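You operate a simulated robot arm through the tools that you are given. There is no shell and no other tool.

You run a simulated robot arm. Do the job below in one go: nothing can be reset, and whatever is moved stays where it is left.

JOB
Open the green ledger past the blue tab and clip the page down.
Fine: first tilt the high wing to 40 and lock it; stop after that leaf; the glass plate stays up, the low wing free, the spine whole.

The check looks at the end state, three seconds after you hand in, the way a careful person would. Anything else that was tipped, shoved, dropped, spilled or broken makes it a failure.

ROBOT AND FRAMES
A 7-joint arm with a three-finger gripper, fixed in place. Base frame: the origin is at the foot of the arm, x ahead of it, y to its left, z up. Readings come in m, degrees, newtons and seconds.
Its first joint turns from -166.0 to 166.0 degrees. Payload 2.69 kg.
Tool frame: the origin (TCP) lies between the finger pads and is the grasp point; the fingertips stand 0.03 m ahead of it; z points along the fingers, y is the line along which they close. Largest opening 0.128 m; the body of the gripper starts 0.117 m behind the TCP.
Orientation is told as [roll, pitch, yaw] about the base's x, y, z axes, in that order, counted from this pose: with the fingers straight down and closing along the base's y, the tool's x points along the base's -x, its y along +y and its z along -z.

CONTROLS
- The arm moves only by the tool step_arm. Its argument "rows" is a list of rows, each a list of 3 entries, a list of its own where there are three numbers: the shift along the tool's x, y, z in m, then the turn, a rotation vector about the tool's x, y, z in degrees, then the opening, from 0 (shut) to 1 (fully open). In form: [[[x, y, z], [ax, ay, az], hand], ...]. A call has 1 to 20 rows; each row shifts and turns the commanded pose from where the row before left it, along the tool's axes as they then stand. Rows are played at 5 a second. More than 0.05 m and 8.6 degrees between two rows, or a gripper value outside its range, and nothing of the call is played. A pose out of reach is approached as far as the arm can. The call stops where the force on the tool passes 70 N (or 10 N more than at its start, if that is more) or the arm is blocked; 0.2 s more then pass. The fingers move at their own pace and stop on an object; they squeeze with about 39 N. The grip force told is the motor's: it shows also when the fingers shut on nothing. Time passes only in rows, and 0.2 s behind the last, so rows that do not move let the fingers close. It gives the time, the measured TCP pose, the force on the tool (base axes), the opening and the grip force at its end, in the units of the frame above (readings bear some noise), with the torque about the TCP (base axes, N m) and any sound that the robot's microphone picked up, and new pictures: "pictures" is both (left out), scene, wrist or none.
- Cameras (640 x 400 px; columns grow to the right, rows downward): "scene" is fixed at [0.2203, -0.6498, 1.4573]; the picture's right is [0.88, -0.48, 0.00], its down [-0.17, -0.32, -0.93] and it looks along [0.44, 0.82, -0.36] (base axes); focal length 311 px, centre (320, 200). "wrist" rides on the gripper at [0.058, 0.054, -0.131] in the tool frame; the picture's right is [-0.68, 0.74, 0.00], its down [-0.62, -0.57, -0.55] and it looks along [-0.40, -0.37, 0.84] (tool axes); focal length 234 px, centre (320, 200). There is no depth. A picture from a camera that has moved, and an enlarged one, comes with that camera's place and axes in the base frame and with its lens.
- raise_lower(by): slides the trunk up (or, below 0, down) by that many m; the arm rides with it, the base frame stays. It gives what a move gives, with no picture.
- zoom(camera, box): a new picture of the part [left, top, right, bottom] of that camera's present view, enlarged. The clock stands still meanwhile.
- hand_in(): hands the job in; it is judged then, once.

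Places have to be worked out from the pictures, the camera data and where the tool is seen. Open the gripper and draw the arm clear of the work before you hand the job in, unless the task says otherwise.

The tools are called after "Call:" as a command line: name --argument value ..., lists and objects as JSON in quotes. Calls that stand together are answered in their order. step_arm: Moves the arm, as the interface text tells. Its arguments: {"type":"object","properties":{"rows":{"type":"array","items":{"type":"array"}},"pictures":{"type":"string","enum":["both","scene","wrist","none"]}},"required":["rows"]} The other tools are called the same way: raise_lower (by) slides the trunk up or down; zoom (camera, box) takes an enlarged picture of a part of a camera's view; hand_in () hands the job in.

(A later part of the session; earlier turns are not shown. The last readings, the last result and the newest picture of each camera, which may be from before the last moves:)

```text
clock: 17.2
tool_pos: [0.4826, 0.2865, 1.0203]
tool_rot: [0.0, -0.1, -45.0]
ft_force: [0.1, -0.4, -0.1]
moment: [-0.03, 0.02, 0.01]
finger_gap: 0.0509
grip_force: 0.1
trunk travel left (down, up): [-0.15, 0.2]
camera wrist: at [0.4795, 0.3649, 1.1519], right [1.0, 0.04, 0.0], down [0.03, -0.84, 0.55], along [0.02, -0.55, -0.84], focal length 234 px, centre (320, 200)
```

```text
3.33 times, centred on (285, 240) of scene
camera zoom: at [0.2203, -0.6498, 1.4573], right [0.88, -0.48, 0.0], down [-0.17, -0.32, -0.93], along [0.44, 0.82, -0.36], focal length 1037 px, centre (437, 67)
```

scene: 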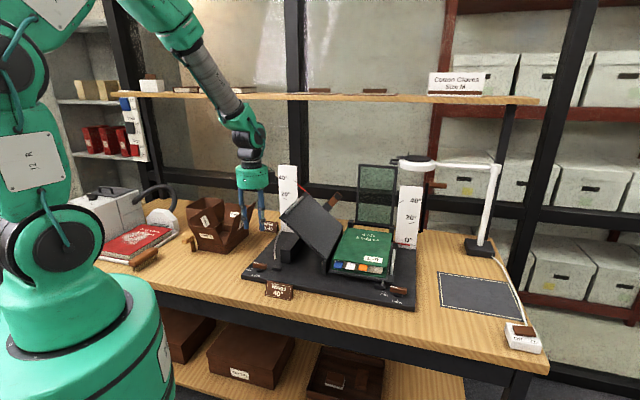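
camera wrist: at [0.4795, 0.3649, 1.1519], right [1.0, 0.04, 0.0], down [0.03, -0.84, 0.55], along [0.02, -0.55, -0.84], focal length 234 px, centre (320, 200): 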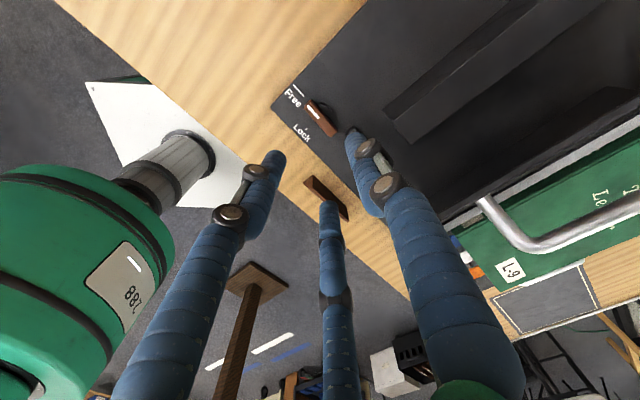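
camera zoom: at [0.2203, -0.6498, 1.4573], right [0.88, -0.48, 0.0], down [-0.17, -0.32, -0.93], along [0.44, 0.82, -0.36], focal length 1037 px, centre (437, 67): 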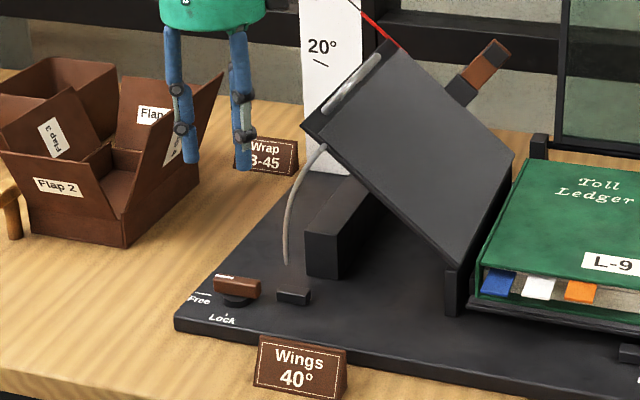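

The knob sits almost exactly below the TCP and its bar lies along the cradle's left–right line, so the fingers will close across it. I'll come down close to it and look again.

Call:
step_arm --rows '[[[0, 0, 0.04], [0, 0, 0], 0.4], [[0, 0, 0.04], [0, 0, 0], 0.4], [[0, 0, 0.04], [0, 0, 0], 0.35], [[0, 0, 0.025], [0, 0, 0], 0.35], [[0, 0, 0], [0, 0, 0], 0.35]]'

Call:
zoom --camera "wrist" --box '[220, 60, 420, 220]'

Call:
zoom --camera "scene" --box '[220, 200, 320, 300]'

```text
clock: 18.4
tool_pos: [0.483, 0.2875, 0.8752]
tool_rot: [0.0, 0.0, -45.0]
ft_force: [-0.8, -1.1, -0.3]
moment: [-0.02, 0.04, -0.04]
finger_gap: 0.0458
grip_force: 0.8
trunk travel left (down, up): [-0.15, 0.2]
camera wrist: at [0.4805, 0.3662, 1.0062], right [1.0, 0.04, 0.0], down [0.04, -0.84, 0.55], along [0.02, -0.55, -0.84], focal length 234 px, centre (320, 200)
```

scene: 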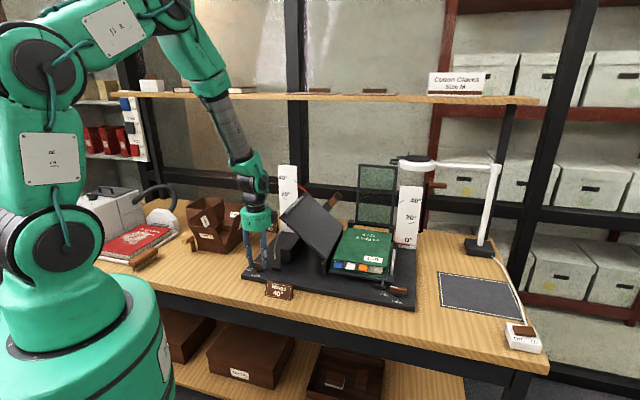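
wrist: 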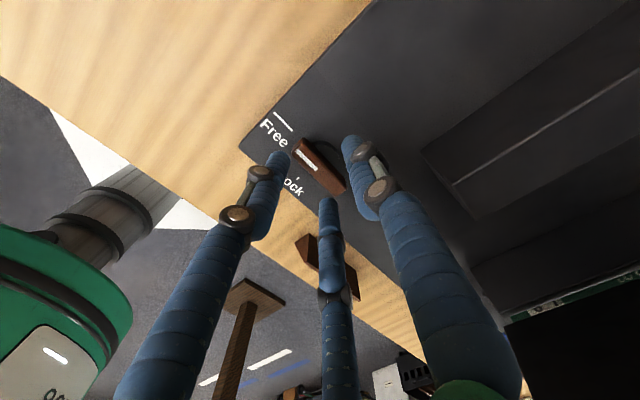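

```text
2.50 times, centred on (320, 140) of wrist
camera zoom: at [0.4805, 0.3662, 1.0062], right [1.0, 0.04, 0.0], down [0.04, -0.84, 0.55], along [0.02, -0.55, -0.84], focal length 585 px, centre (320, 350)
```

zoom: 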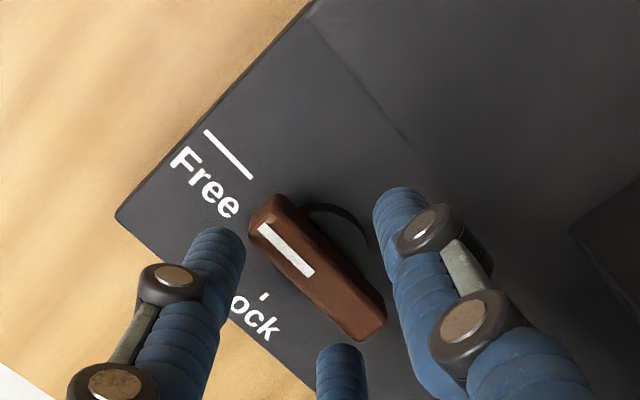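

```text
4.00 times, centred on (270, 250) of scene
camera zoom: at [0.2203, -0.6498, 1.4573], right [0.88, -0.48, 0.0], down [-0.17, -0.32, -0.93], along [0.44, 0.82, -0.36], focal length 1245 px, centre (520, 0)
```

zoom: 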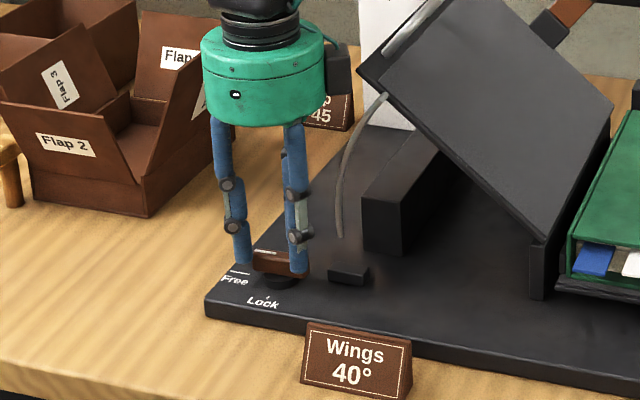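

The knob bar lies between the fingers. I'll go down the last bit and close on it.

Call:
step_arm --rows '[[[0, 0.001, 0.012], [0, 0, 0], 0.35], [[0, 0, 0], [0, 0, 0], 0.15], [[0, 0, 0], [0, 0, 0], 0], [[0, 0, 0], [0, 0, 0], 0], [[0, 0, 0], [0, 0, 0], 0]]'

Call:
zoom --camera "wrist" --box '[220, 60, 420, 220]'

```text
clock: 19.6
tool_pos: [0.4802, 0.2848, 0.8628]
tool_rot: [-0.5, 0.1, -45.0]
ft_force: [-45.1, -20.1, -11.1]
moment: [-0.1, 1.08, -0.03]
finger_gap: 0.0228
grip_force: 45.3
trunk travel left (down, up): [-0.15, 0.2]
camera wrist: at [0.4769, 0.3639, 0.9924], right [1.0, 0.04, -0.01], down [0.04, -0.83, 0.55], along [0.02, -0.55, -0.83], focal length 234 px, centre (320, 200)
```

scene: 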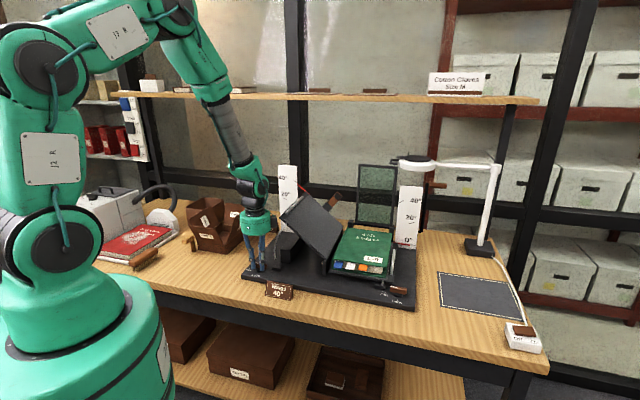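
wrist: 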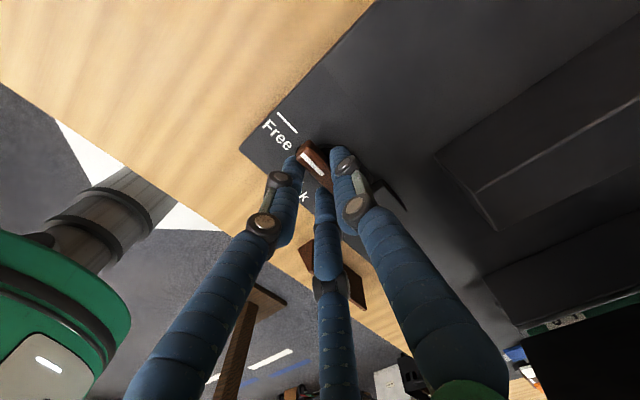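

```text
2.50 times, centred on (320, 140) of wrist
camera zoom: at [0.4769, 0.3639, 0.9924], right [1.0, 0.04, -0.01], down [0.04, -0.83, 0.55], along [0.02, -0.55, -0.83], focal length 585 px, centre (320, 350)
```

zoom: 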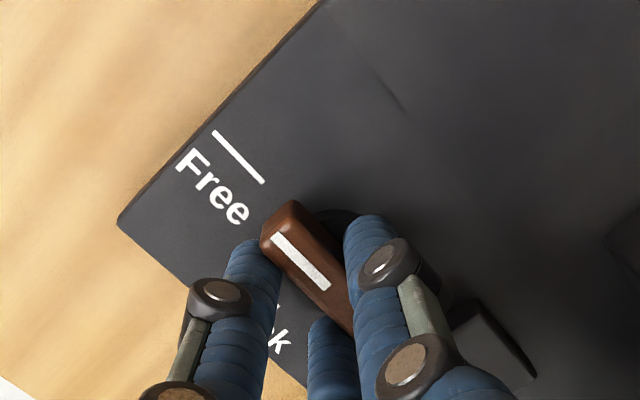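

The knob is gripped but the push on the tool shows it sits about 5 mm nearer the front than commanded. I'll shift the command to relieve that before turning.

Call:
step_arm --rows '[[[0.0008, -0.005, 0], [0, 0, 0], 0], [[0, 0, -0.0008], [0, 0, 0], 0], [[0, 0, 0], [0, 0, 0], 0]]' --pictures "none"

```text
clock: 20.4
tool_pos: [0.479, 0.2832, 0.8639]
tool_rot: [-0.1, 0.0, -44.9]
ft_force: [-19.9, -10.3, -46.2]
moment: [-0.3, 0.54, 0.0]
finger_gap: 0.0235
grip_force: 45.0
trunk travel left (down, up): [-0.15, 0.2]
```

The vertical grip is stiff and pulls down on the hand, so I'll give back about 1 mm and shift the remaining lateral offset.

Call:
step_arm --rows '[[[0.0005, -0.0018, 0.001], [0, 0, 0], 0], [[0, 0, 0], [0, 0, 0], 0]]' --pictures "none"

```text
clock: 21.0
tool_pos: [0.4791, 0.2837, 0.864]
tool_rot: [0.0, 0.0, -44.9]
ft_force: [-10.3, -6.6, -41.1]
moment: [-0.35, 0.28, -0.02]
finger_gap: 0.0231
grip_force: 45.3
trunk travel left (down, up): [-0.15, 0.2]
```

Call:
step_arm --rows '[[[0, -0.0008, 0.0015], [0, 0, 0], 0], [[0, 0, 0], [0, 0, 0], 0], [[0, 0, 0], [0, 0, 0], 0]]' --pictures "none"

```text
clock: 21.8
tool_pos: [0.4804, 0.2841, 0.8646]
tool_rot: [0.2, -0.1, -44.9]
ft_force: [-6.1, 3.0, -7.0]
moment: [0.23, 0.38, 0.0]
finger_gap: 0.0231
grip_force: 45.0
trunk travel left (down, up): [-0.15, 0.2]
```

The forces have settled to a few newtons. Now I'll turn the knob towards Lock (counter-clockwise from above), first about 24° to check.

Call:
step_arm --rows '[[[0, 0, 0], [0, 0, -6], 0], [[0, 0, 0], [0, 0, -6], 0], [[0, 0, 0], [0, 0, -6], 0], [[0, 0, 0], [0, 0, -6], 0], [[0, 0, 0], [0, 0, 0], 0]]'

Call:
zoom --camera "wrist" --box '[220, 60, 420, 220]'

Call:
zoom --camera "scene" --box '[230, 230, 310, 300]'

```text
clock: 23.0
tool_pos: [0.4799, 0.2825, 0.8633]
tool_rot: [0.2, -0.1, -20.9]
ft_force: [40.6, -32.3, 17.9]
moment: [-0.96, -1.06, -0.31]
finger_gap: 0.0233
grip_force: 45.1
trunk travel left (down, up): [-0.15, 0.2]
camera wrist: at [0.4441, 0.3527, 0.9946], right [0.89, 0.45, 0.0], down [0.37, -0.75, 0.55], along [0.25, -0.49, -0.84], focal length 234 px, centre (320, 200)
```

scene: 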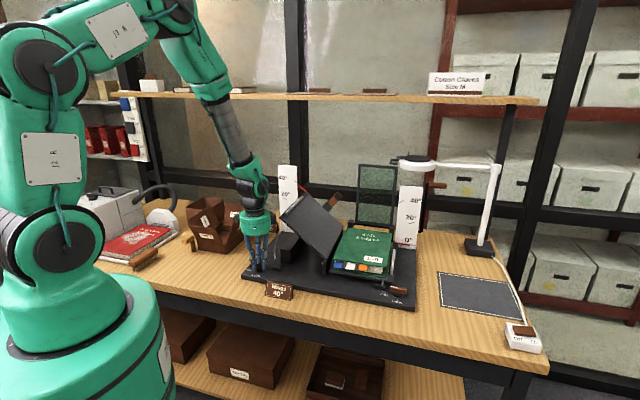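
wrist: 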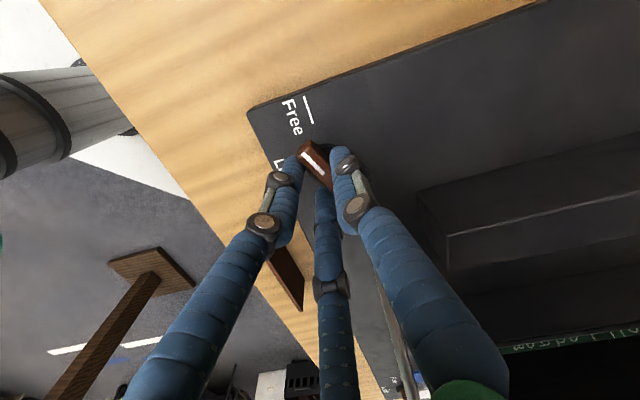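

```text
2.50 times, centred on (320, 140) of wrist
camera zoom: at [0.4441, 0.3527, 0.9946], right [0.89, 0.45, 0.0], down [0.37, -0.75, 0.55], along [0.25, -0.49, -0.84], focal length 585 px, centre (320, 350)
```

zoom: 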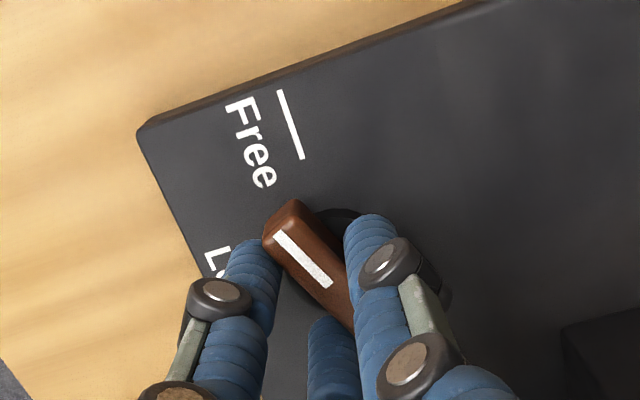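

```text
5.71 times, centred on (270, 265) of scene
camera zoom: at [0.2203, -0.6498, 1.4573], right [0.88, -0.48, 0.0], down [-0.17, -0.32, -0.93], along [0.44, 0.82, -0.36], focal length 1778 px, centre (606, -171)
```

zoom: 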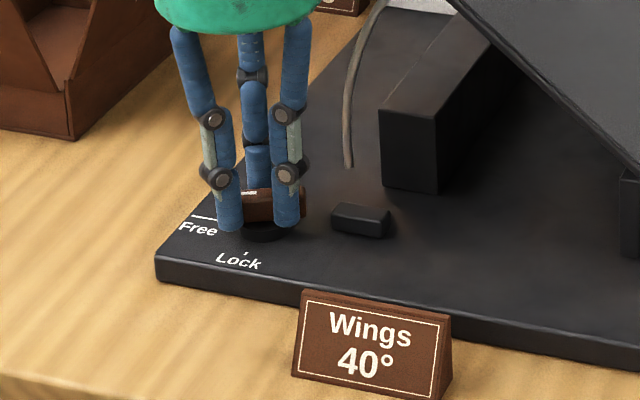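

The knob follows the hand, now 24° round, but there is a side push along its bar because the grip sits off the knob's axis. I'll relieve that and keep turning with a compensating shift in each row.

Call:
step_arm --rows '[[[-0.002, -0.0006, -0.0003], [0, 0, 0], 0], [[-0.002, -0.0006, 0], [0, 0, 0], 0], [[-0.0011, 0, 0], [0, 0, -6], 0], [[-0.0011, 0, 0], [0, 0, -6], 0], [[-0.0011, 0, 0], [0, 0, -6], 0], [[0, 0, 0], [0, 0, 0], 0]]' --pictures "wrist"

```text
clock: 24.2
tool_pos: [0.4795, 0.2812, 0.8626]
tool_rot: [0.0, 0.0, -4.3]
ft_force: [-15.2, 17.2, 13.0]
moment: [0.7, 1.55, 0.09]
finger_gap: 0.0232
grip_force: 44.6
trunk travel left (down, up): [-0.15, 0.2]
stopped in row 5: the force on the tool passed its limit at 72 N (the readings are from after the stop); the commanded pose is now the measured one
camera wrist: at [0.427, 0.3391, 0.9942], right [0.73, 0.68, 0.0], down [0.57, -0.61, 0.55], along [0.37, -0.4, -0.84], focal length 234 px, centre (320, 200)
```

wrist: 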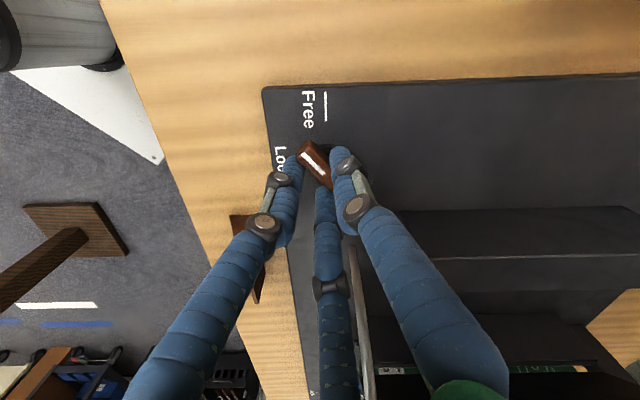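

The stop reset the command to the measured pose and the forces are small again. The knob is about 40° round. I'll continue with pure rotation in a small bite and read the force.

Call:
step_arm --rows '[[[0, 0, 0], [0, 0, -5], 0], [[0, 0, 0], [0, 0, -5], 0], [[0, 0, 0], [0, 0, 0], 0]]' --pictures "none"

```text
clock: 25.0
tool_pos: [0.4821, 0.2817, 0.8636]
tool_rot: [0.1, -0.1, 5.8]
ft_force: [-20.6, 29.3, 14.0]
moment: [0.83, 1.0, 0.14]
finger_gap: 0.0229
grip_force: 45.1
trunk travel left (down, up): [-0.15, 0.2]
```

There is a 36 N side push, so I'll shift the tool in the push direction to learn the compliance before turning further.

Call:
step_arm --rows '[[[0.0012, 0.002, -0.0003], [0, 0, 0], 0], [[0, 0, 0], [0, 0, 0], 0]]' --pictures "none"

```text
clock: 25.6
tool_pos: [0.4809, 0.2811, 0.8637]
tool_rot: [0.0, -0.1, 5.6]
ft_force: [2.4, -1.5, 4.8]
moment: [0.13, -1.01, 0.0]
finger_gap: 0.0232
grip_force: 45.2
trunk travel left (down, up): [-0.15, 0.2]
```

The push went to zero with a 2.3 mm shift, about 15 N/mm. I'll continue turning with a small compensating shift.

Call:
step_arm --rows '[[[0.0002, 0.0005, 0], [0, 0, -6], 0], [[0.0002, 0.0005, 0], [0, 0, -6], 0], [[0, 0, 0], [0, 0, 0], 0]]' --pictures "none"

```text
clock: 26.4
tool_pos: [0.4834, 0.2812, 0.8626]
tool_rot: [0.0, 0.0, 17.7]
ft_force: [46.0, -46.3, -3.4]
moment: [-1.12, -1.28, -0.29]
finger_gap: 0.023
grip_force: 44.9
trunk travel left (down, up): [-0.15, 0.2]
```

The side push grew to 65 N towards the right, so I'll relieve it before the next turn.

Call:
step_arm --rows '[[[-0.0018, -0.0036, 0], [0, 0, 0], 0], [[0, 0, 0], [0, 0, 0], 0]]'

Call:
zoom --camera "wrist" --box '[220, 60, 420, 220]'

Call:
zoom --camera "scene" --box '[230, 230, 310, 300]'

```text
clock: 27.0
tool_pos: [0.4838, 0.2814, 0.8634]
tool_rot: [0.1, 0.0, 17.7]
ft_force: [6.0, 8.5, 2.6]
moment: [0.42, -0.39, -0.02]
finger_gap: 0.0229
grip_force: 44.9
trunk travel left (down, up): [-0.15, 0.2]
camera wrist: at [0.4113, 0.3137, 0.9943], right [0.42, 0.91, 0.0], down [0.76, -0.35, 0.55], along [0.5, -0.23, -0.84], focal length 234 px, centre (320, 200)
```

scene: 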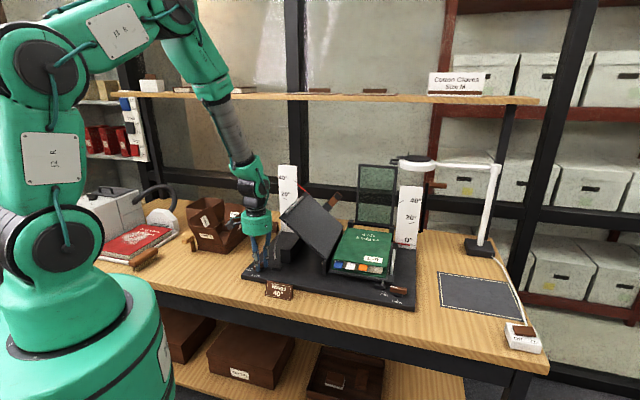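
wrist: 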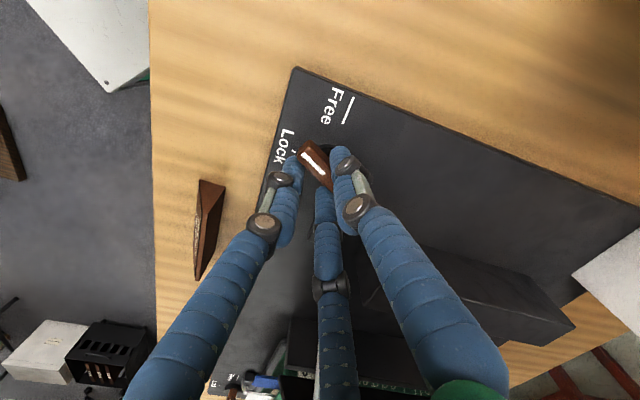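

```text
2.50 times, centred on (320, 140) of wrist
camera zoom: at [0.4113, 0.3137, 0.9943], right [0.42, 0.91, 0.0], down [0.76, -0.35, 0.55], along [0.5, -0.23, -0.84], focal length 585 px, centre (320, 350)
```

zoom: 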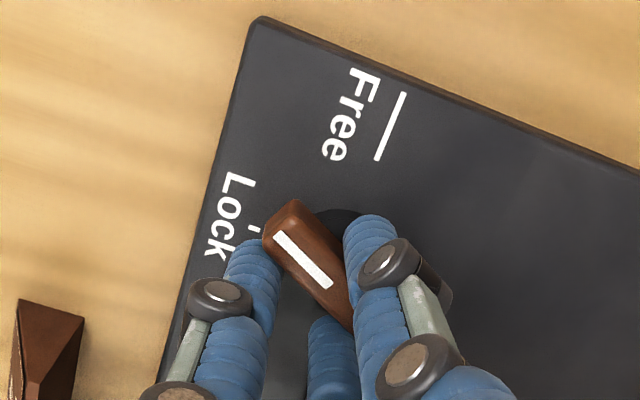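

```text
5.71 times, centred on (270, 265) of scene
camera zoom: at [0.2203, -0.6498, 1.4573], right [0.88, -0.48, 0.0], down [-0.17, -0.32, -0.93], along [0.44, 0.82, -0.36], focal length 1778 px, centre (606, -171)
```

zoom: 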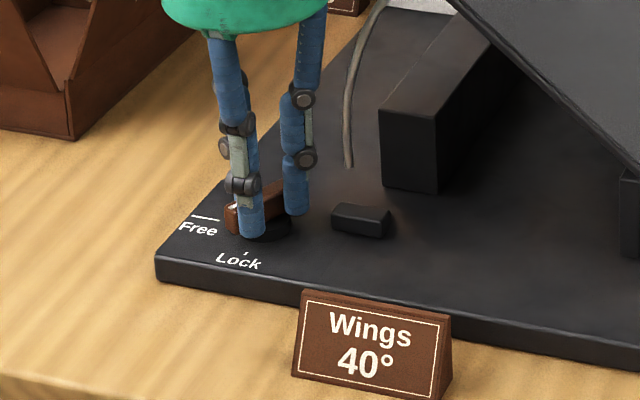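

The knob is about 63° round and tracking. I'll do the next 12° with the shift implied by the last steps.

Call:
step_arm --rows '[[[-0.001, -0.0003, 0], [0, 0, -6], 0], [[-0.001, -0.0003, 0], [0, 0, -6], 0], [[0, 0, 0], [0, 0, 0], 0]]' --pictures "none"

```text
clock: 27.8
tool_pos: [0.4855, 0.2804, 0.8634]
tool_rot: [0.0, 0.0, 29.6]
ft_force: [-10.7, 19.7, 8.8]
moment: [0.57, 0.38, 0.06]
finger_gap: 0.0232
grip_force: 45.4
trunk travel left (down, up): [-0.15, 0.2]
```

Only a small force now, with 15° to go. I'll finish the turn to Lock.

Call:
step_arm --rows '[[[-0.0005, 0.0008, 0], [0, 0, -5], 0], [[-0.0005, 0.0002, 0], [0, 0, -5], 0], [[-0.0005, 0, 0], [0, 0, -5], 0], [[0, 0, 0], [0, 0, 0], 0]]'

Call:
zoom --camera "wrist" --box '[220, 60, 420, 220]'

Call:
zoom --camera "scene" --box '[230, 230, 310, 300]'

```text
clock: 28.8
tool_pos: [0.4859, 0.2808, 0.8635]
tool_rot: [0.1, 0.1, 44.7]
ft_force: [3.0, -16.1, 5.8]
moment: [-0.86, 0.44, 0.02]
finger_gap: 0.023
grip_force: 45.3
trunk travel left (down, up): [-0.15, 0.2]
camera wrist: at [0.4067, 0.2777, 0.9943], right [-0.04, 1.0, 0.0], down [0.84, 0.03, 0.55], along [0.55, 0.02, -0.84], focal length 234 px, centre (320, 200)
```

scene: 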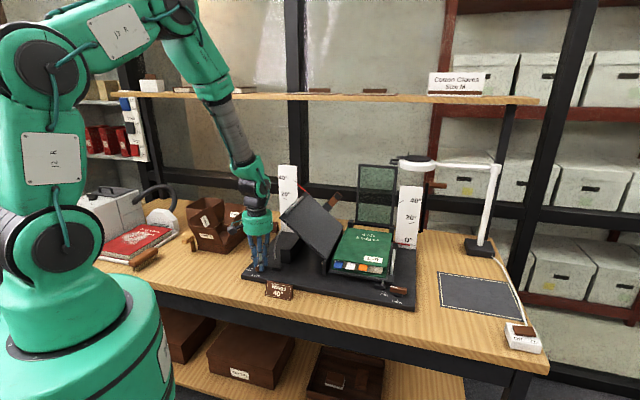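
wrist: 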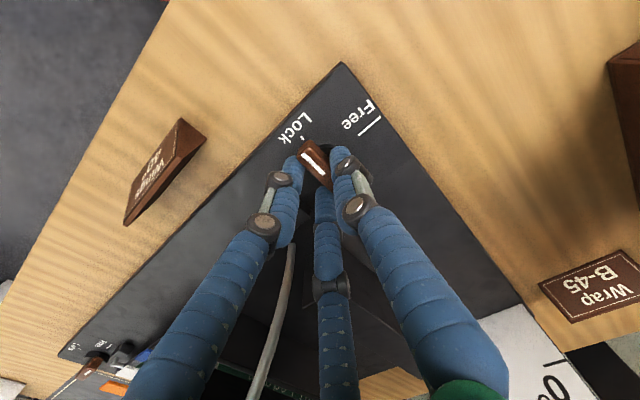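

```text
2.50 times, centred on (320, 140) of wrist
camera zoom: at [0.4067, 0.2777, 0.9943], right [-0.04, 1.0, 0.0], down [0.84, 0.03, 0.55], along [0.55, 0.02, -0.84], focal length 585 px, centre (320, 350)
```

zoom: 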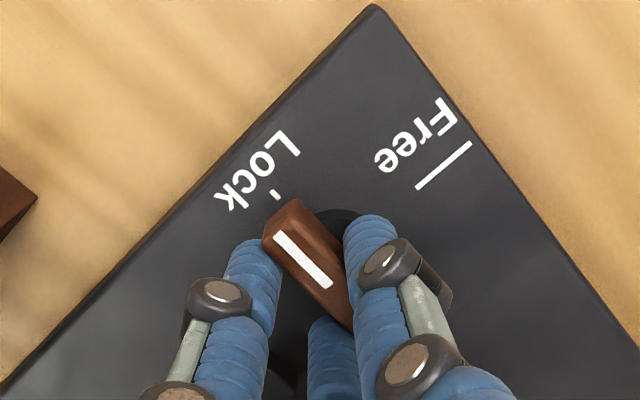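

```text
5.71 times, centred on (270, 265) of scene
camera zoom: at [0.2203, -0.6498, 1.4573], right [0.88, -0.48, 0.0], down [-0.17, -0.32, -0.93], along [0.44, 0.82, -0.36], focal length 1778 px, centre (606, -171)
```

zoom: 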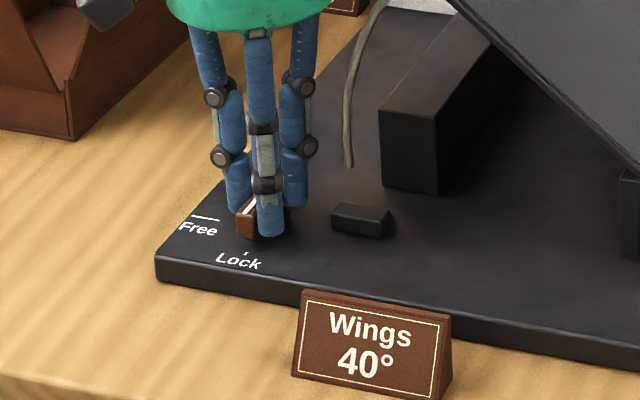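

The knob's stripe now points at Lock, about 90° from where it began. I'll press 2° further towards the stop, then open the fingers and lift off to check it.

Call:
step_arm --rows '[[[0, 0, 0], [0, 0, -2], 0], [[0, 0, 0], [0, 0, 0], 0], [[0, 0, 0], [0, 0, 2], 0.1], [[0, 0, 0], [0, 0, 0], 0.35], [[0, 0, 0], [0, 0, 0], 0.4], [[0, 0, -0.03], [0, 0, 0], 0.4], [[0, 0, -0.04], [0, 0, 0], 0.4], [[0, 0, -0.04], [0, 0, 0], 0.4], [[0, 0, -0.04], [0, 0, 0], 0.4], [[0, 0, 0], [0, 0, 0], 0.4]]'

Call:
zoom --camera "wrist" --box '[220, 40, 420, 200]'

Call:
zoom --camera "scene" --box '[220, 160, 350, 300]'

```text
clock: 31.0
tool_pos: [0.4836, 0.284, 1.0127]
tool_rot: [-0.1, 0.0, 44.6]
ft_force: [-1.1, -1.0, 0.2]
moment: [0.05, -0.06, 0.01]
finger_gap: 0.0514
grip_force: 0.0
trunk travel left (down, up): [-0.15, 0.2]
camera wrist: at [0.4035, 0.2803, 1.143], right [-0.04, 1.0, 0.0], down [0.84, 0.03, 0.55], along [0.55, 0.02, -0.84], focal length 234 px, centre (320, 200)
```

scene: 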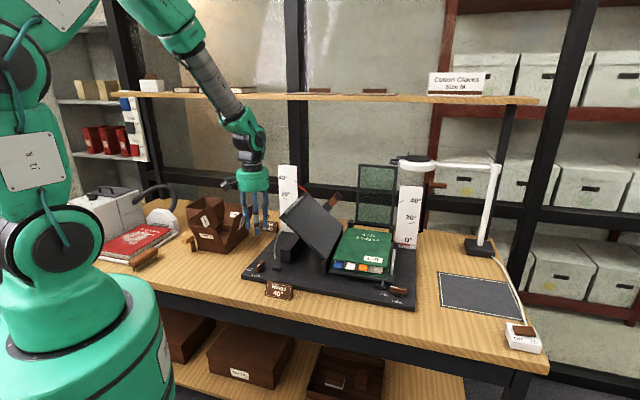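
wrist: 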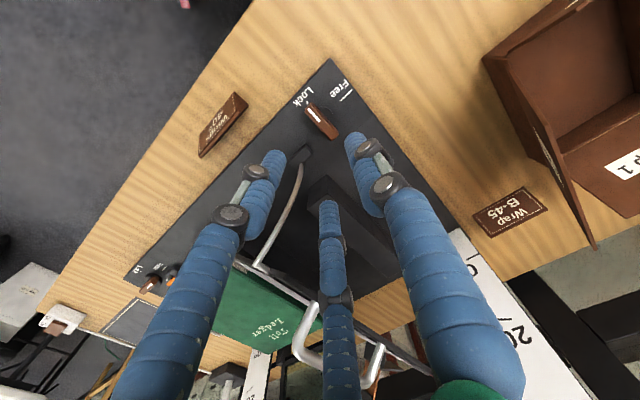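

```text
2.50 times, centred on (320, 120) of wrist
camera zoom: at [0.4035, 0.2803, 1.143], right [-0.04, 1.0, 0.0], down [0.84, 0.03, 0.55], along [0.55, 0.02, -0.84], focal length 585 px, centre (320, 400)
```

zoom: 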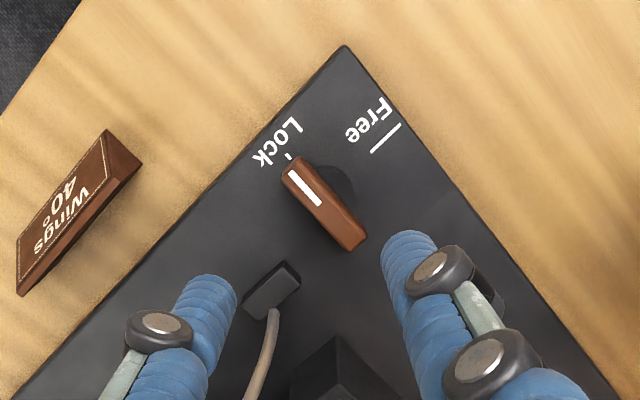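

```text
2.86 times, centred on (285, 230) of scene
camera zoom: at [0.2203, -0.6498, 1.4573], right [0.88, -0.48, 0.0], down [-0.17, -0.32, -0.93], along [0.44, 0.82, -0.36], focal length 889 px, centre (420, 114)
```

zoom: 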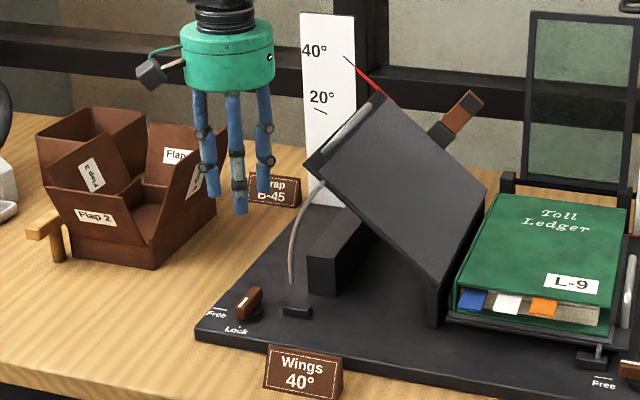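

The knob now points at Lock and the wing is still up. I'll check the pointer against the 40 tick and look at the ledger's front edge closely.

Call:
zoom --camera "scene" --box '[270, 155, 320, 195]'

Call:
zoom --camera "scene" --box '[250, 240, 300, 275]'

Call:
zoom --camera "scene" --box '[300, 185, 360, 230]'

```text
10.00 times, centred on (295, 175) of scene
camera zoom: at [0.2203, -0.6498, 1.4573], right [0.88, -0.48, 0.0], down [-0.17, -0.32, -0.93], along [0.44, 0.82, -0.36], focal length 3112 px, centre (570, 450)
```

zoom: 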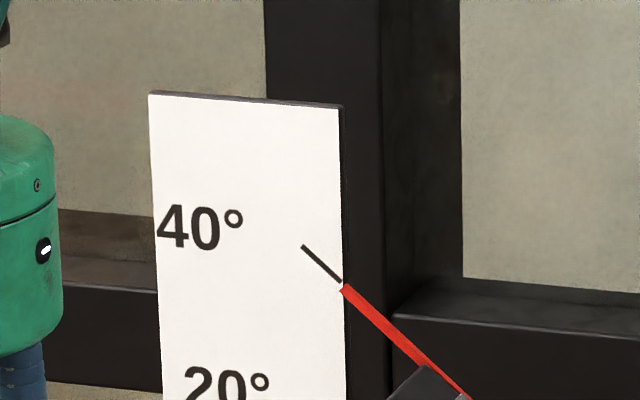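

```text
11.43 times, centred on (275, 258) of scene
camera zoom: at [0.2203, -0.6498, 1.4573], right [0.88, -0.48, 0.0], down [-0.17, -0.32, -0.93], along [0.44, 0.82, -0.36], focal length 3556 px, centre (834, -457)
```

zoom: 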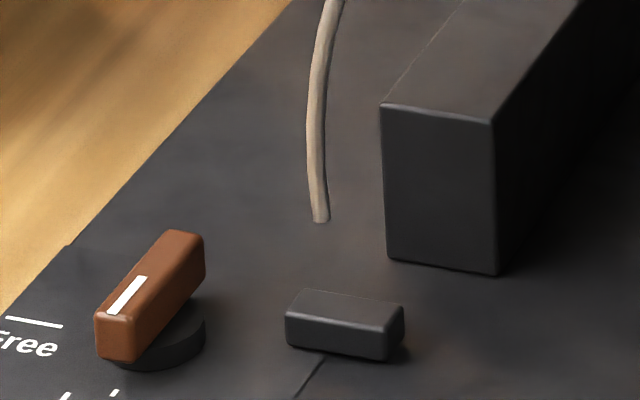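

```text
8.89 times, centred on (330, 208) of scene
camera zoom: at [0.2203, -0.6498, 1.4573], right [0.88, -0.48, 0.0], down [-0.17, -0.32, -0.93], along [0.44, 0.82, -0.36], focal length 2766 px, centre (231, 133)
```

zoom: 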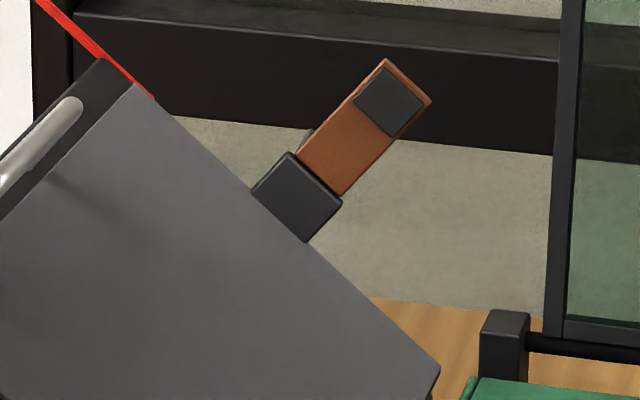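

The pointer is in line with the 40 tick and the knob is at Lock. Next I need to see how the tabs are stacked in the ledger, so I'll enlarge its front edge in the scene view.

Call:
zoom --camera "scene" --box '[328, 255, 360, 275]'

Call:
zoom --camera "scene" --box '[355, 260, 395, 285]'

```text
16.00 times, centred on (344, 265) of scene
camera zoom: at [0.2203, -0.6498, 1.4573], right [0.88, -0.48, 0.0], down [-0.17, -0.32, -0.93], along [0.44, 0.82, -0.36], focal length 4979 px, centre (-64, -840)
```

zoom: 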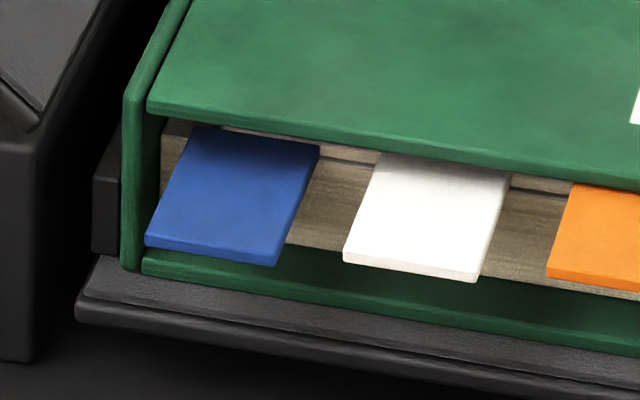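

```text
16.00 times, centred on (375, 272) of scene
camera zoom: at [0.2203, -0.6498, 1.4573], right [0.88, -0.48, 0.0], down [-0.17, -0.32, -0.93], along [0.44, 0.82, -0.36], focal length 4979 px, centre (-560, -960)
```

zoom: 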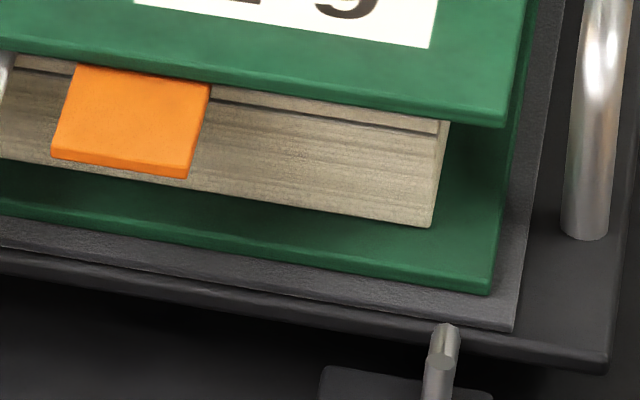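

The wing job looks done. To see the tab stacking I need a low frontal view, so I'll lift, move in front of the ledger and turn the hand towards pointing backwards along the spine.

Call:
step_arm --rows '[[[0, 0, -0.05], [0, 0, 0], 0.4], [[0, 0, -0.05], [0, 0, 0], 0.4], [[0, 0, -0.05], [0, 0, 0], 0.4], [[0.0176, -0.0398, 0], [0, 0, 0], 0.4], [[0.0176, -0.0398, 0], [0, 0, 0], 0.4], [[0.0176, -0.0398, 0], [0, 0, 0], 0.4], [[0.0176, -0.0398, 0], [0, 0, 0], 0.4], [[0.0176, -0.0398, 0], [0, 0, 0], 0.4], [[0.0176, -0.0398, 0], [0, 0, 0], 0.4], [[0.0176, -0.0398, 0], [0, 0, 0], 0.4], [[0, 0, 0], [0, 0, 8.18], 0.3], [[0, 0, 0], [0, 0, 8.18], 0.3], [[0, 0, 0], [0, 0, 8.18], 0.2], [[0, 0, 0], [0, 0, 8.18], 0.2], [[0, 0, 0], [0, 0, 8.18], 0.2], [[0, 0, 0], [0, 0, 8.18], 0.2], [[0, 0, 0], [0, 0, 8.18], 0.2], [[0, 0, 0], [0, 0, 8.18], 0.2], [[0, 0, 0], [0, 0, 8.18], 0.2], [[0, 0, 0], [0, 0, 8.18], 0.2]]'

```text
clock: 35.2
tool_pos: [0.5956, -0.002, 1.1628]
tool_rot: [0.0, 0.0, -37.4]
ft_force: [0.0, 0.2, 0.4]
moment: [-0.02, 0.02, 0.04]
finger_gap: 0.0256
grip_force: 0.1
trunk travel left (down, up): [-0.15, 0.2]
camera wrist: at [0.5807, 0.0751, 1.2939], right [0.98, 0.18, 0.0], down [0.15, -0.82, 0.55], along [0.1, -0.54, -0.84], focal length 234 px, centre (320, 200)
```

scene: 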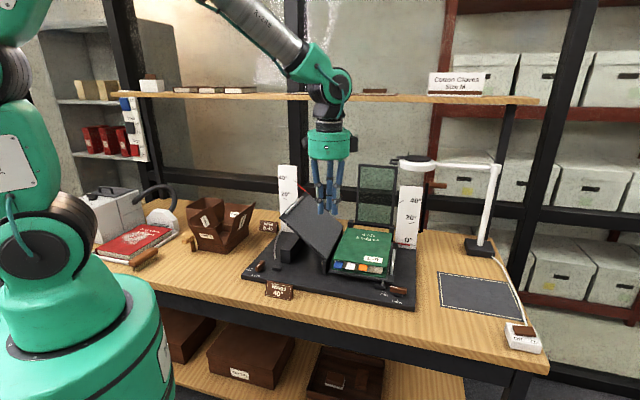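
wrist: 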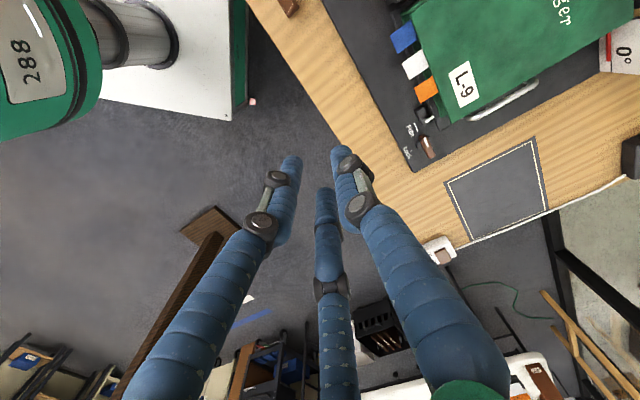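

Now I'll square the yaw and tilt the hand up towards horizontal, then look.

Call:
step_arm --rows '[[[0, 0, 0], [0, 0, 7.6], 0.2], [[0, 0, 0], [-8.5, 0, 0], 0.2], [[0, 0, 0], [-8.5, 0, 0], 0.2], [[0, 0, 0], [-8.5, 0, 0], 0.2], [[0, 0, 0], [-8.5, 0, 0], 0.2], [[0, 0, 0], [-8.5, 0, 0], 0.2], [[0, 0, 0], [-8.5, 0, 0], 0.2], [[0, 0, 0], [-8.5, 0, 0], 0.2], [[0, 0, 0], [-8.5, 0, 0], 0.2], [[0, -0.0278, 0.0112], [0, 0, 0], 0.2], [[0, -0.0278, 0.0112], [0, 0, 0], 0.2], [[0, 0, 0], [0, 0, 0], 0.2]]'

Call:
zoom --camera "wrist" --box '[240, 120, 480, 280]'

```text
clock: 37.8
tool_pos: [0.5972, -0.0035, 1.1021]
tool_rot: [68.0, 0.1, -44.8]
ft_force: [0.6, -0.8, -0.6]
moment: [0.02, -0.01, 0.01]
finger_gap: 0.0259
grip_force: 0.1
trunk travel left (down, up): [-0.15, 0.2]
camera wrist: at [0.4824, -0.0359, 1.2018], right [0.68, -0.28, 0.68], down [-0.07, -0.94, -0.32], along [0.73, 0.17, -0.66], focal length 234 px, centre (320, 200)
```

scene: 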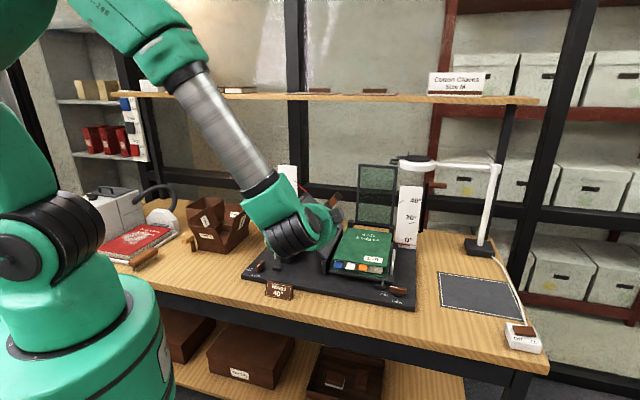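
wrist: 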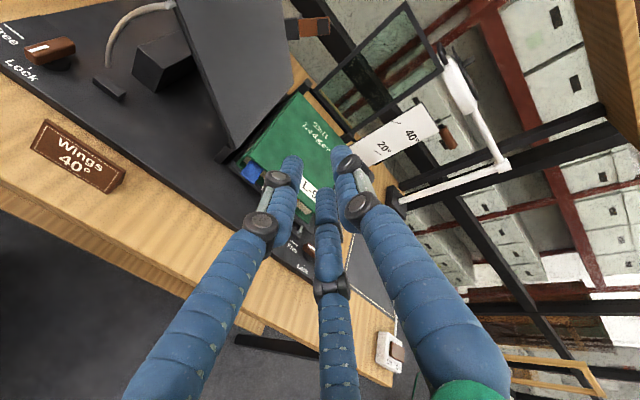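

```text
2.50 times, centred on (360, 200) of wrist
camera zoom: at [0.4824, -0.0359, 1.2018], right [0.68, -0.28, 0.68], down [-0.07, -0.94, -0.32], along [0.73, 0.17, -0.66], focal length 585 px, centre (220, 200)
```

zoom: 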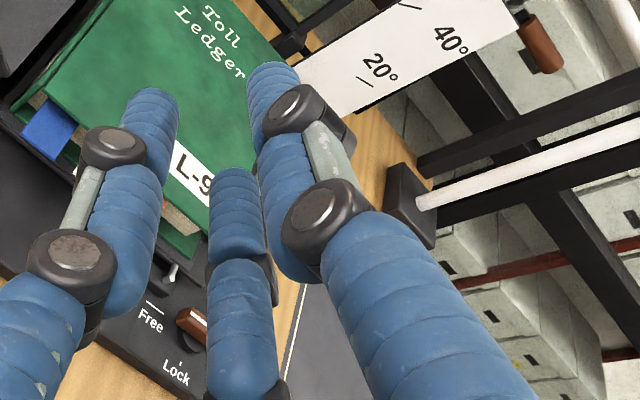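

The orientation works. I'll lower the hand and move it right so the tabs come into clear view at a lower angle.

Call:
step_arm --rows '[[[-0.02, -0.0278, 0.0112], [0, 0, 0], 0.2], [[-0.02, -0.0278, 0.0112], [0, 0, 0], 0.2], [[-0.02, -0.0278, 0.0112], [0, 0, 0], 0.2], [[-0.02, -0.0278, 0.0112], [0, 0, 0], 0.2], [[-0.01, 0, 0], [-8, 0, 0], 0.2], [[0, 0, 0], [-8, 0, 0], 0.2], [[0, 0, 0], [0, 0, 0], 0.2]]'

Call:
zoom --camera "wrist" --box '[140, 60, 380, 220]'

```text
clock: 39.4
tool_pos: [0.6589, -0.0671, 0.9822]
tool_rot: [84.1, 0.1, -44.7]
ft_force: [0.2, -0.7, 0.2]
moment: [-0.01, -0.01, 0.03]
finger_gap: 0.0256
grip_force: 0.1
trunk travel left (down, up): [-0.15, 0.2]
camera wrist: at [0.529, -0.1147, 1.0489], right [0.53, -0.42, 0.73], down [0.01, -0.86, -0.51], along [0.84, 0.28, -0.46], focal length 234 px, centre (320, 200)
```

scene: 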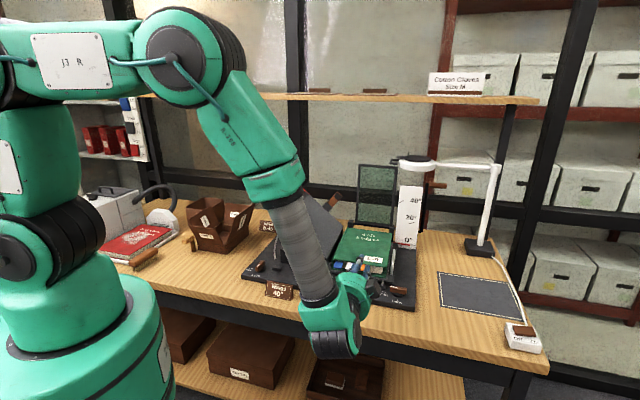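
wrist: 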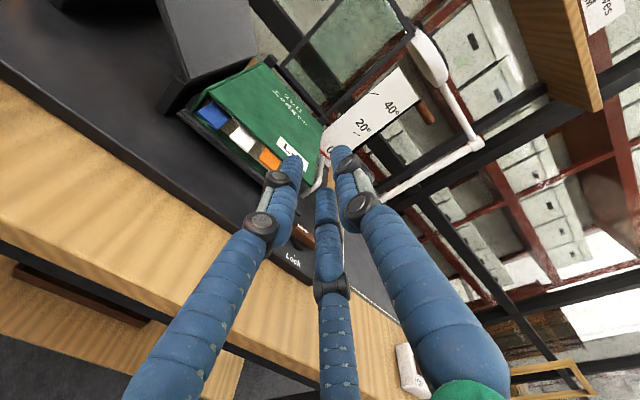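

```text
2.50 times, centred on (260, 140) of wrist
camera zoom: at [0.529, -0.1147, 1.0489], right [0.53, -0.42, 0.73], down [0.01, -0.86, -0.51], along [0.84, 0.28, -0.46], focal length 585 px, centre (470, 350)
```

zoom: 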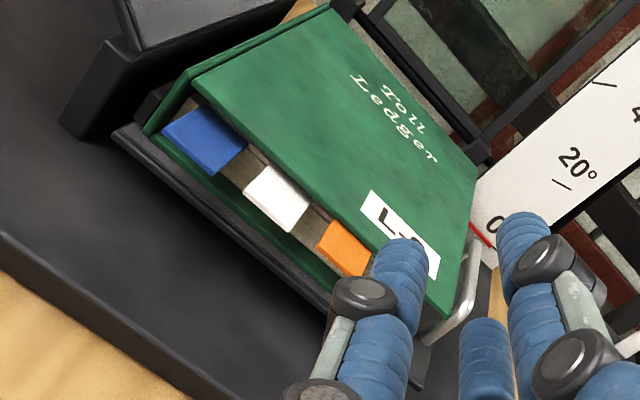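

Call:
zoom --camera "wrist" --box '[190, 85, 290, 175]'

```text
4.44 times, centred on (240, 130) of wrist
camera zoom: at [0.529, -0.1147, 1.0489], right [0.53, -0.42, 0.73], down [0.01, -0.86, -0.51], along [0.84, 0.28, -0.46], focal length 1041 px, centre (676, 511)
```

zoom: 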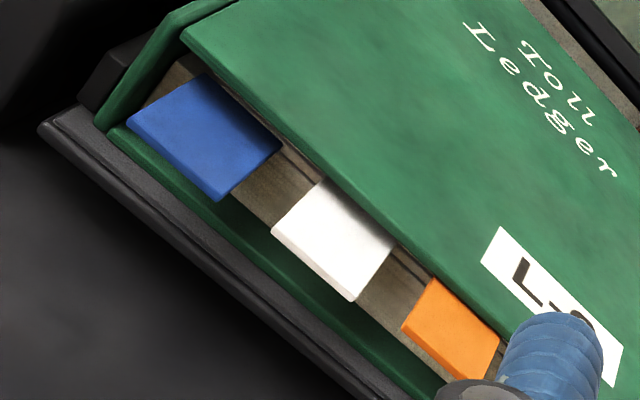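

I still can't tell the tab order by height, so I'll drop the camera nearly level with the front edge.

Call:
step_arm --rows '[[[0, -0.03, 0.003], [0, 0, 0], 0.2], [[0, -0.03, 0.003], [0, 0, 0], 0.2], [[0, -0.03, 0.003], [0, 0, 0], 0.2], [[0, -0.03, 0.003], [0, 0, 0], 0.2], [[0, 0, 0], [0, 0, 0], 0.2]]'

Call:
zoom --camera "wrist" --box '[200, 60, 360, 160]'

```text
clock: 40.6
tool_pos: [0.6574, -0.0664, 0.8604]
tool_rot: [84.0, 0.1, -44.7]
ft_force: [-0.5, 0.0, 0.0]
moment: [0.05, 0.01, 0.02]
finger_gap: 0.0257
grip_force: 0.0
trunk travel left (down, up): [-0.15, 0.2]
camera wrist: at [0.5279, -0.1151, 0.9272], right [0.54, -0.42, 0.73], down [0.01, -0.86, -0.51], along [0.84, 0.28, -0.46], focal length 234 px, centre (320, 200)
```

scene: 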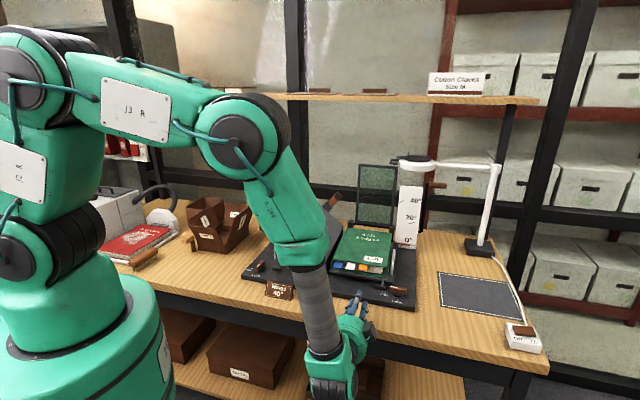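
wrist: 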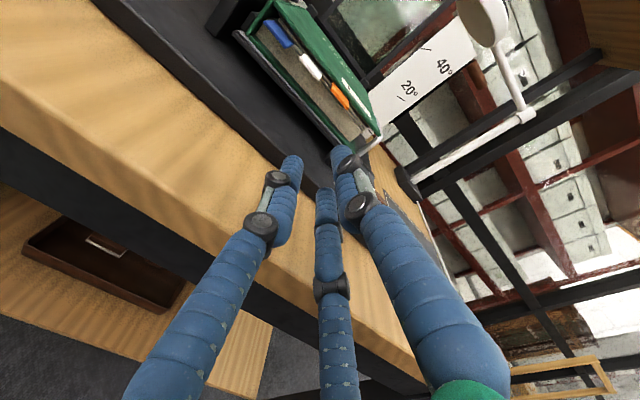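

```text
4.00 times, centred on (280, 110) of wrist
camera zoom: at [0.5279, -0.1151, 0.9272], right [0.54, -0.42, 0.73], down [0.01, -0.86, -0.51], along [0.84, 0.28, -0.46], focal length 937 px, centre (480, 560)
```

zoom: 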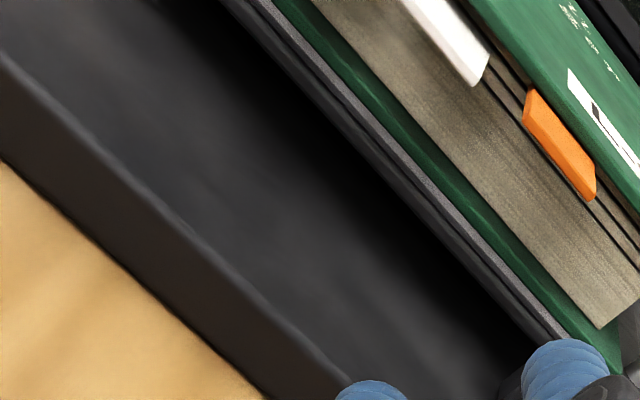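

This low view shows the leaves clearly; I'll enlarge it over all three tabs.

Call:
zoom --camera "wrist" --box '[240, 0, 320, 60]'

Call:
zoom --camera "wrist" --box '[300, 50, 390, 150]'

Call:
zoom --camera "wrist" --box '[285, 35, 355, 115]'

```text
6.67 times, centred on (280, 30) of wrist
camera zoom: at [0.5279, -0.1151, 0.9272], right [0.54, -0.42, 0.73], down [0.01, -0.86, -0.51], along [0.84, 0.28, -0.46], focal length 1561 px, centre (587, 1333)
```

zoom: 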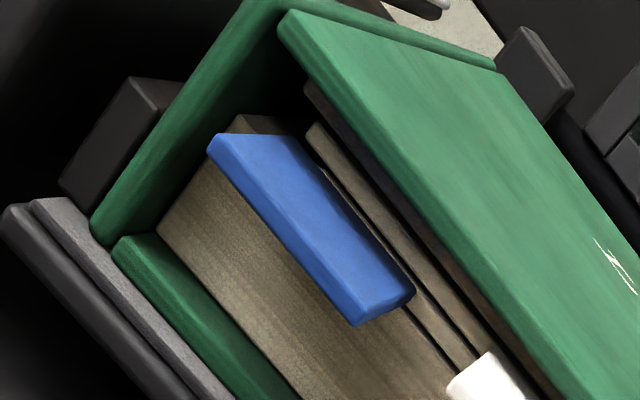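

```text
4.00 times, centred on (345, 100) of wrist
camera zoom: at [0.5279, -0.1151, 0.9272], right [0.54, -0.42, 0.73], down [0.01, -0.86, -0.51], along [0.84, 0.28, -0.46], focal length 937 px, centre (220, 600)
```

zoom: 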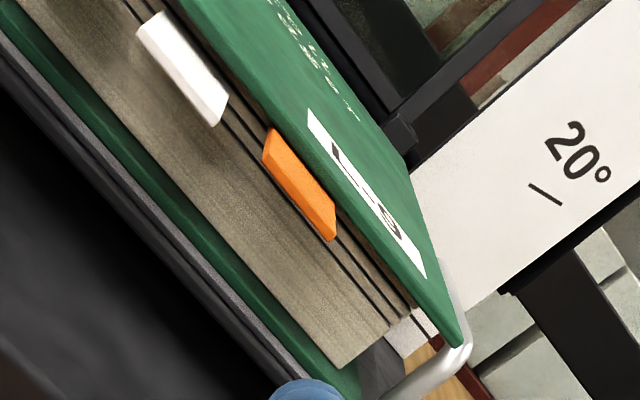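

```text
5.00 times, centred on (320, 75) of wrist
camera zoom: at [0.5279, -0.1151, 0.9272], right [0.54, -0.42, 0.73], down [0.01, -0.86, -0.51], along [0.84, 0.28, -0.46], focal length 1171 px, centre (320, 825)
```

zoom: 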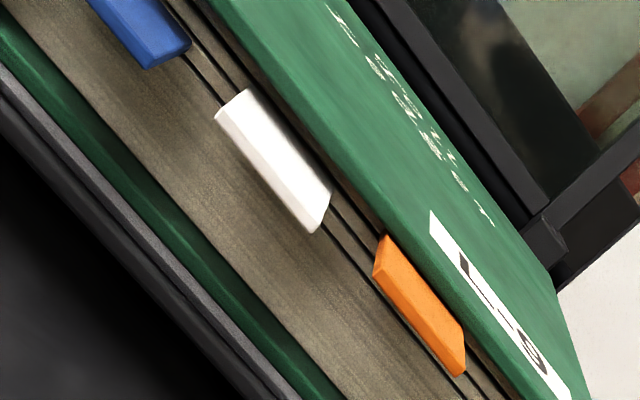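

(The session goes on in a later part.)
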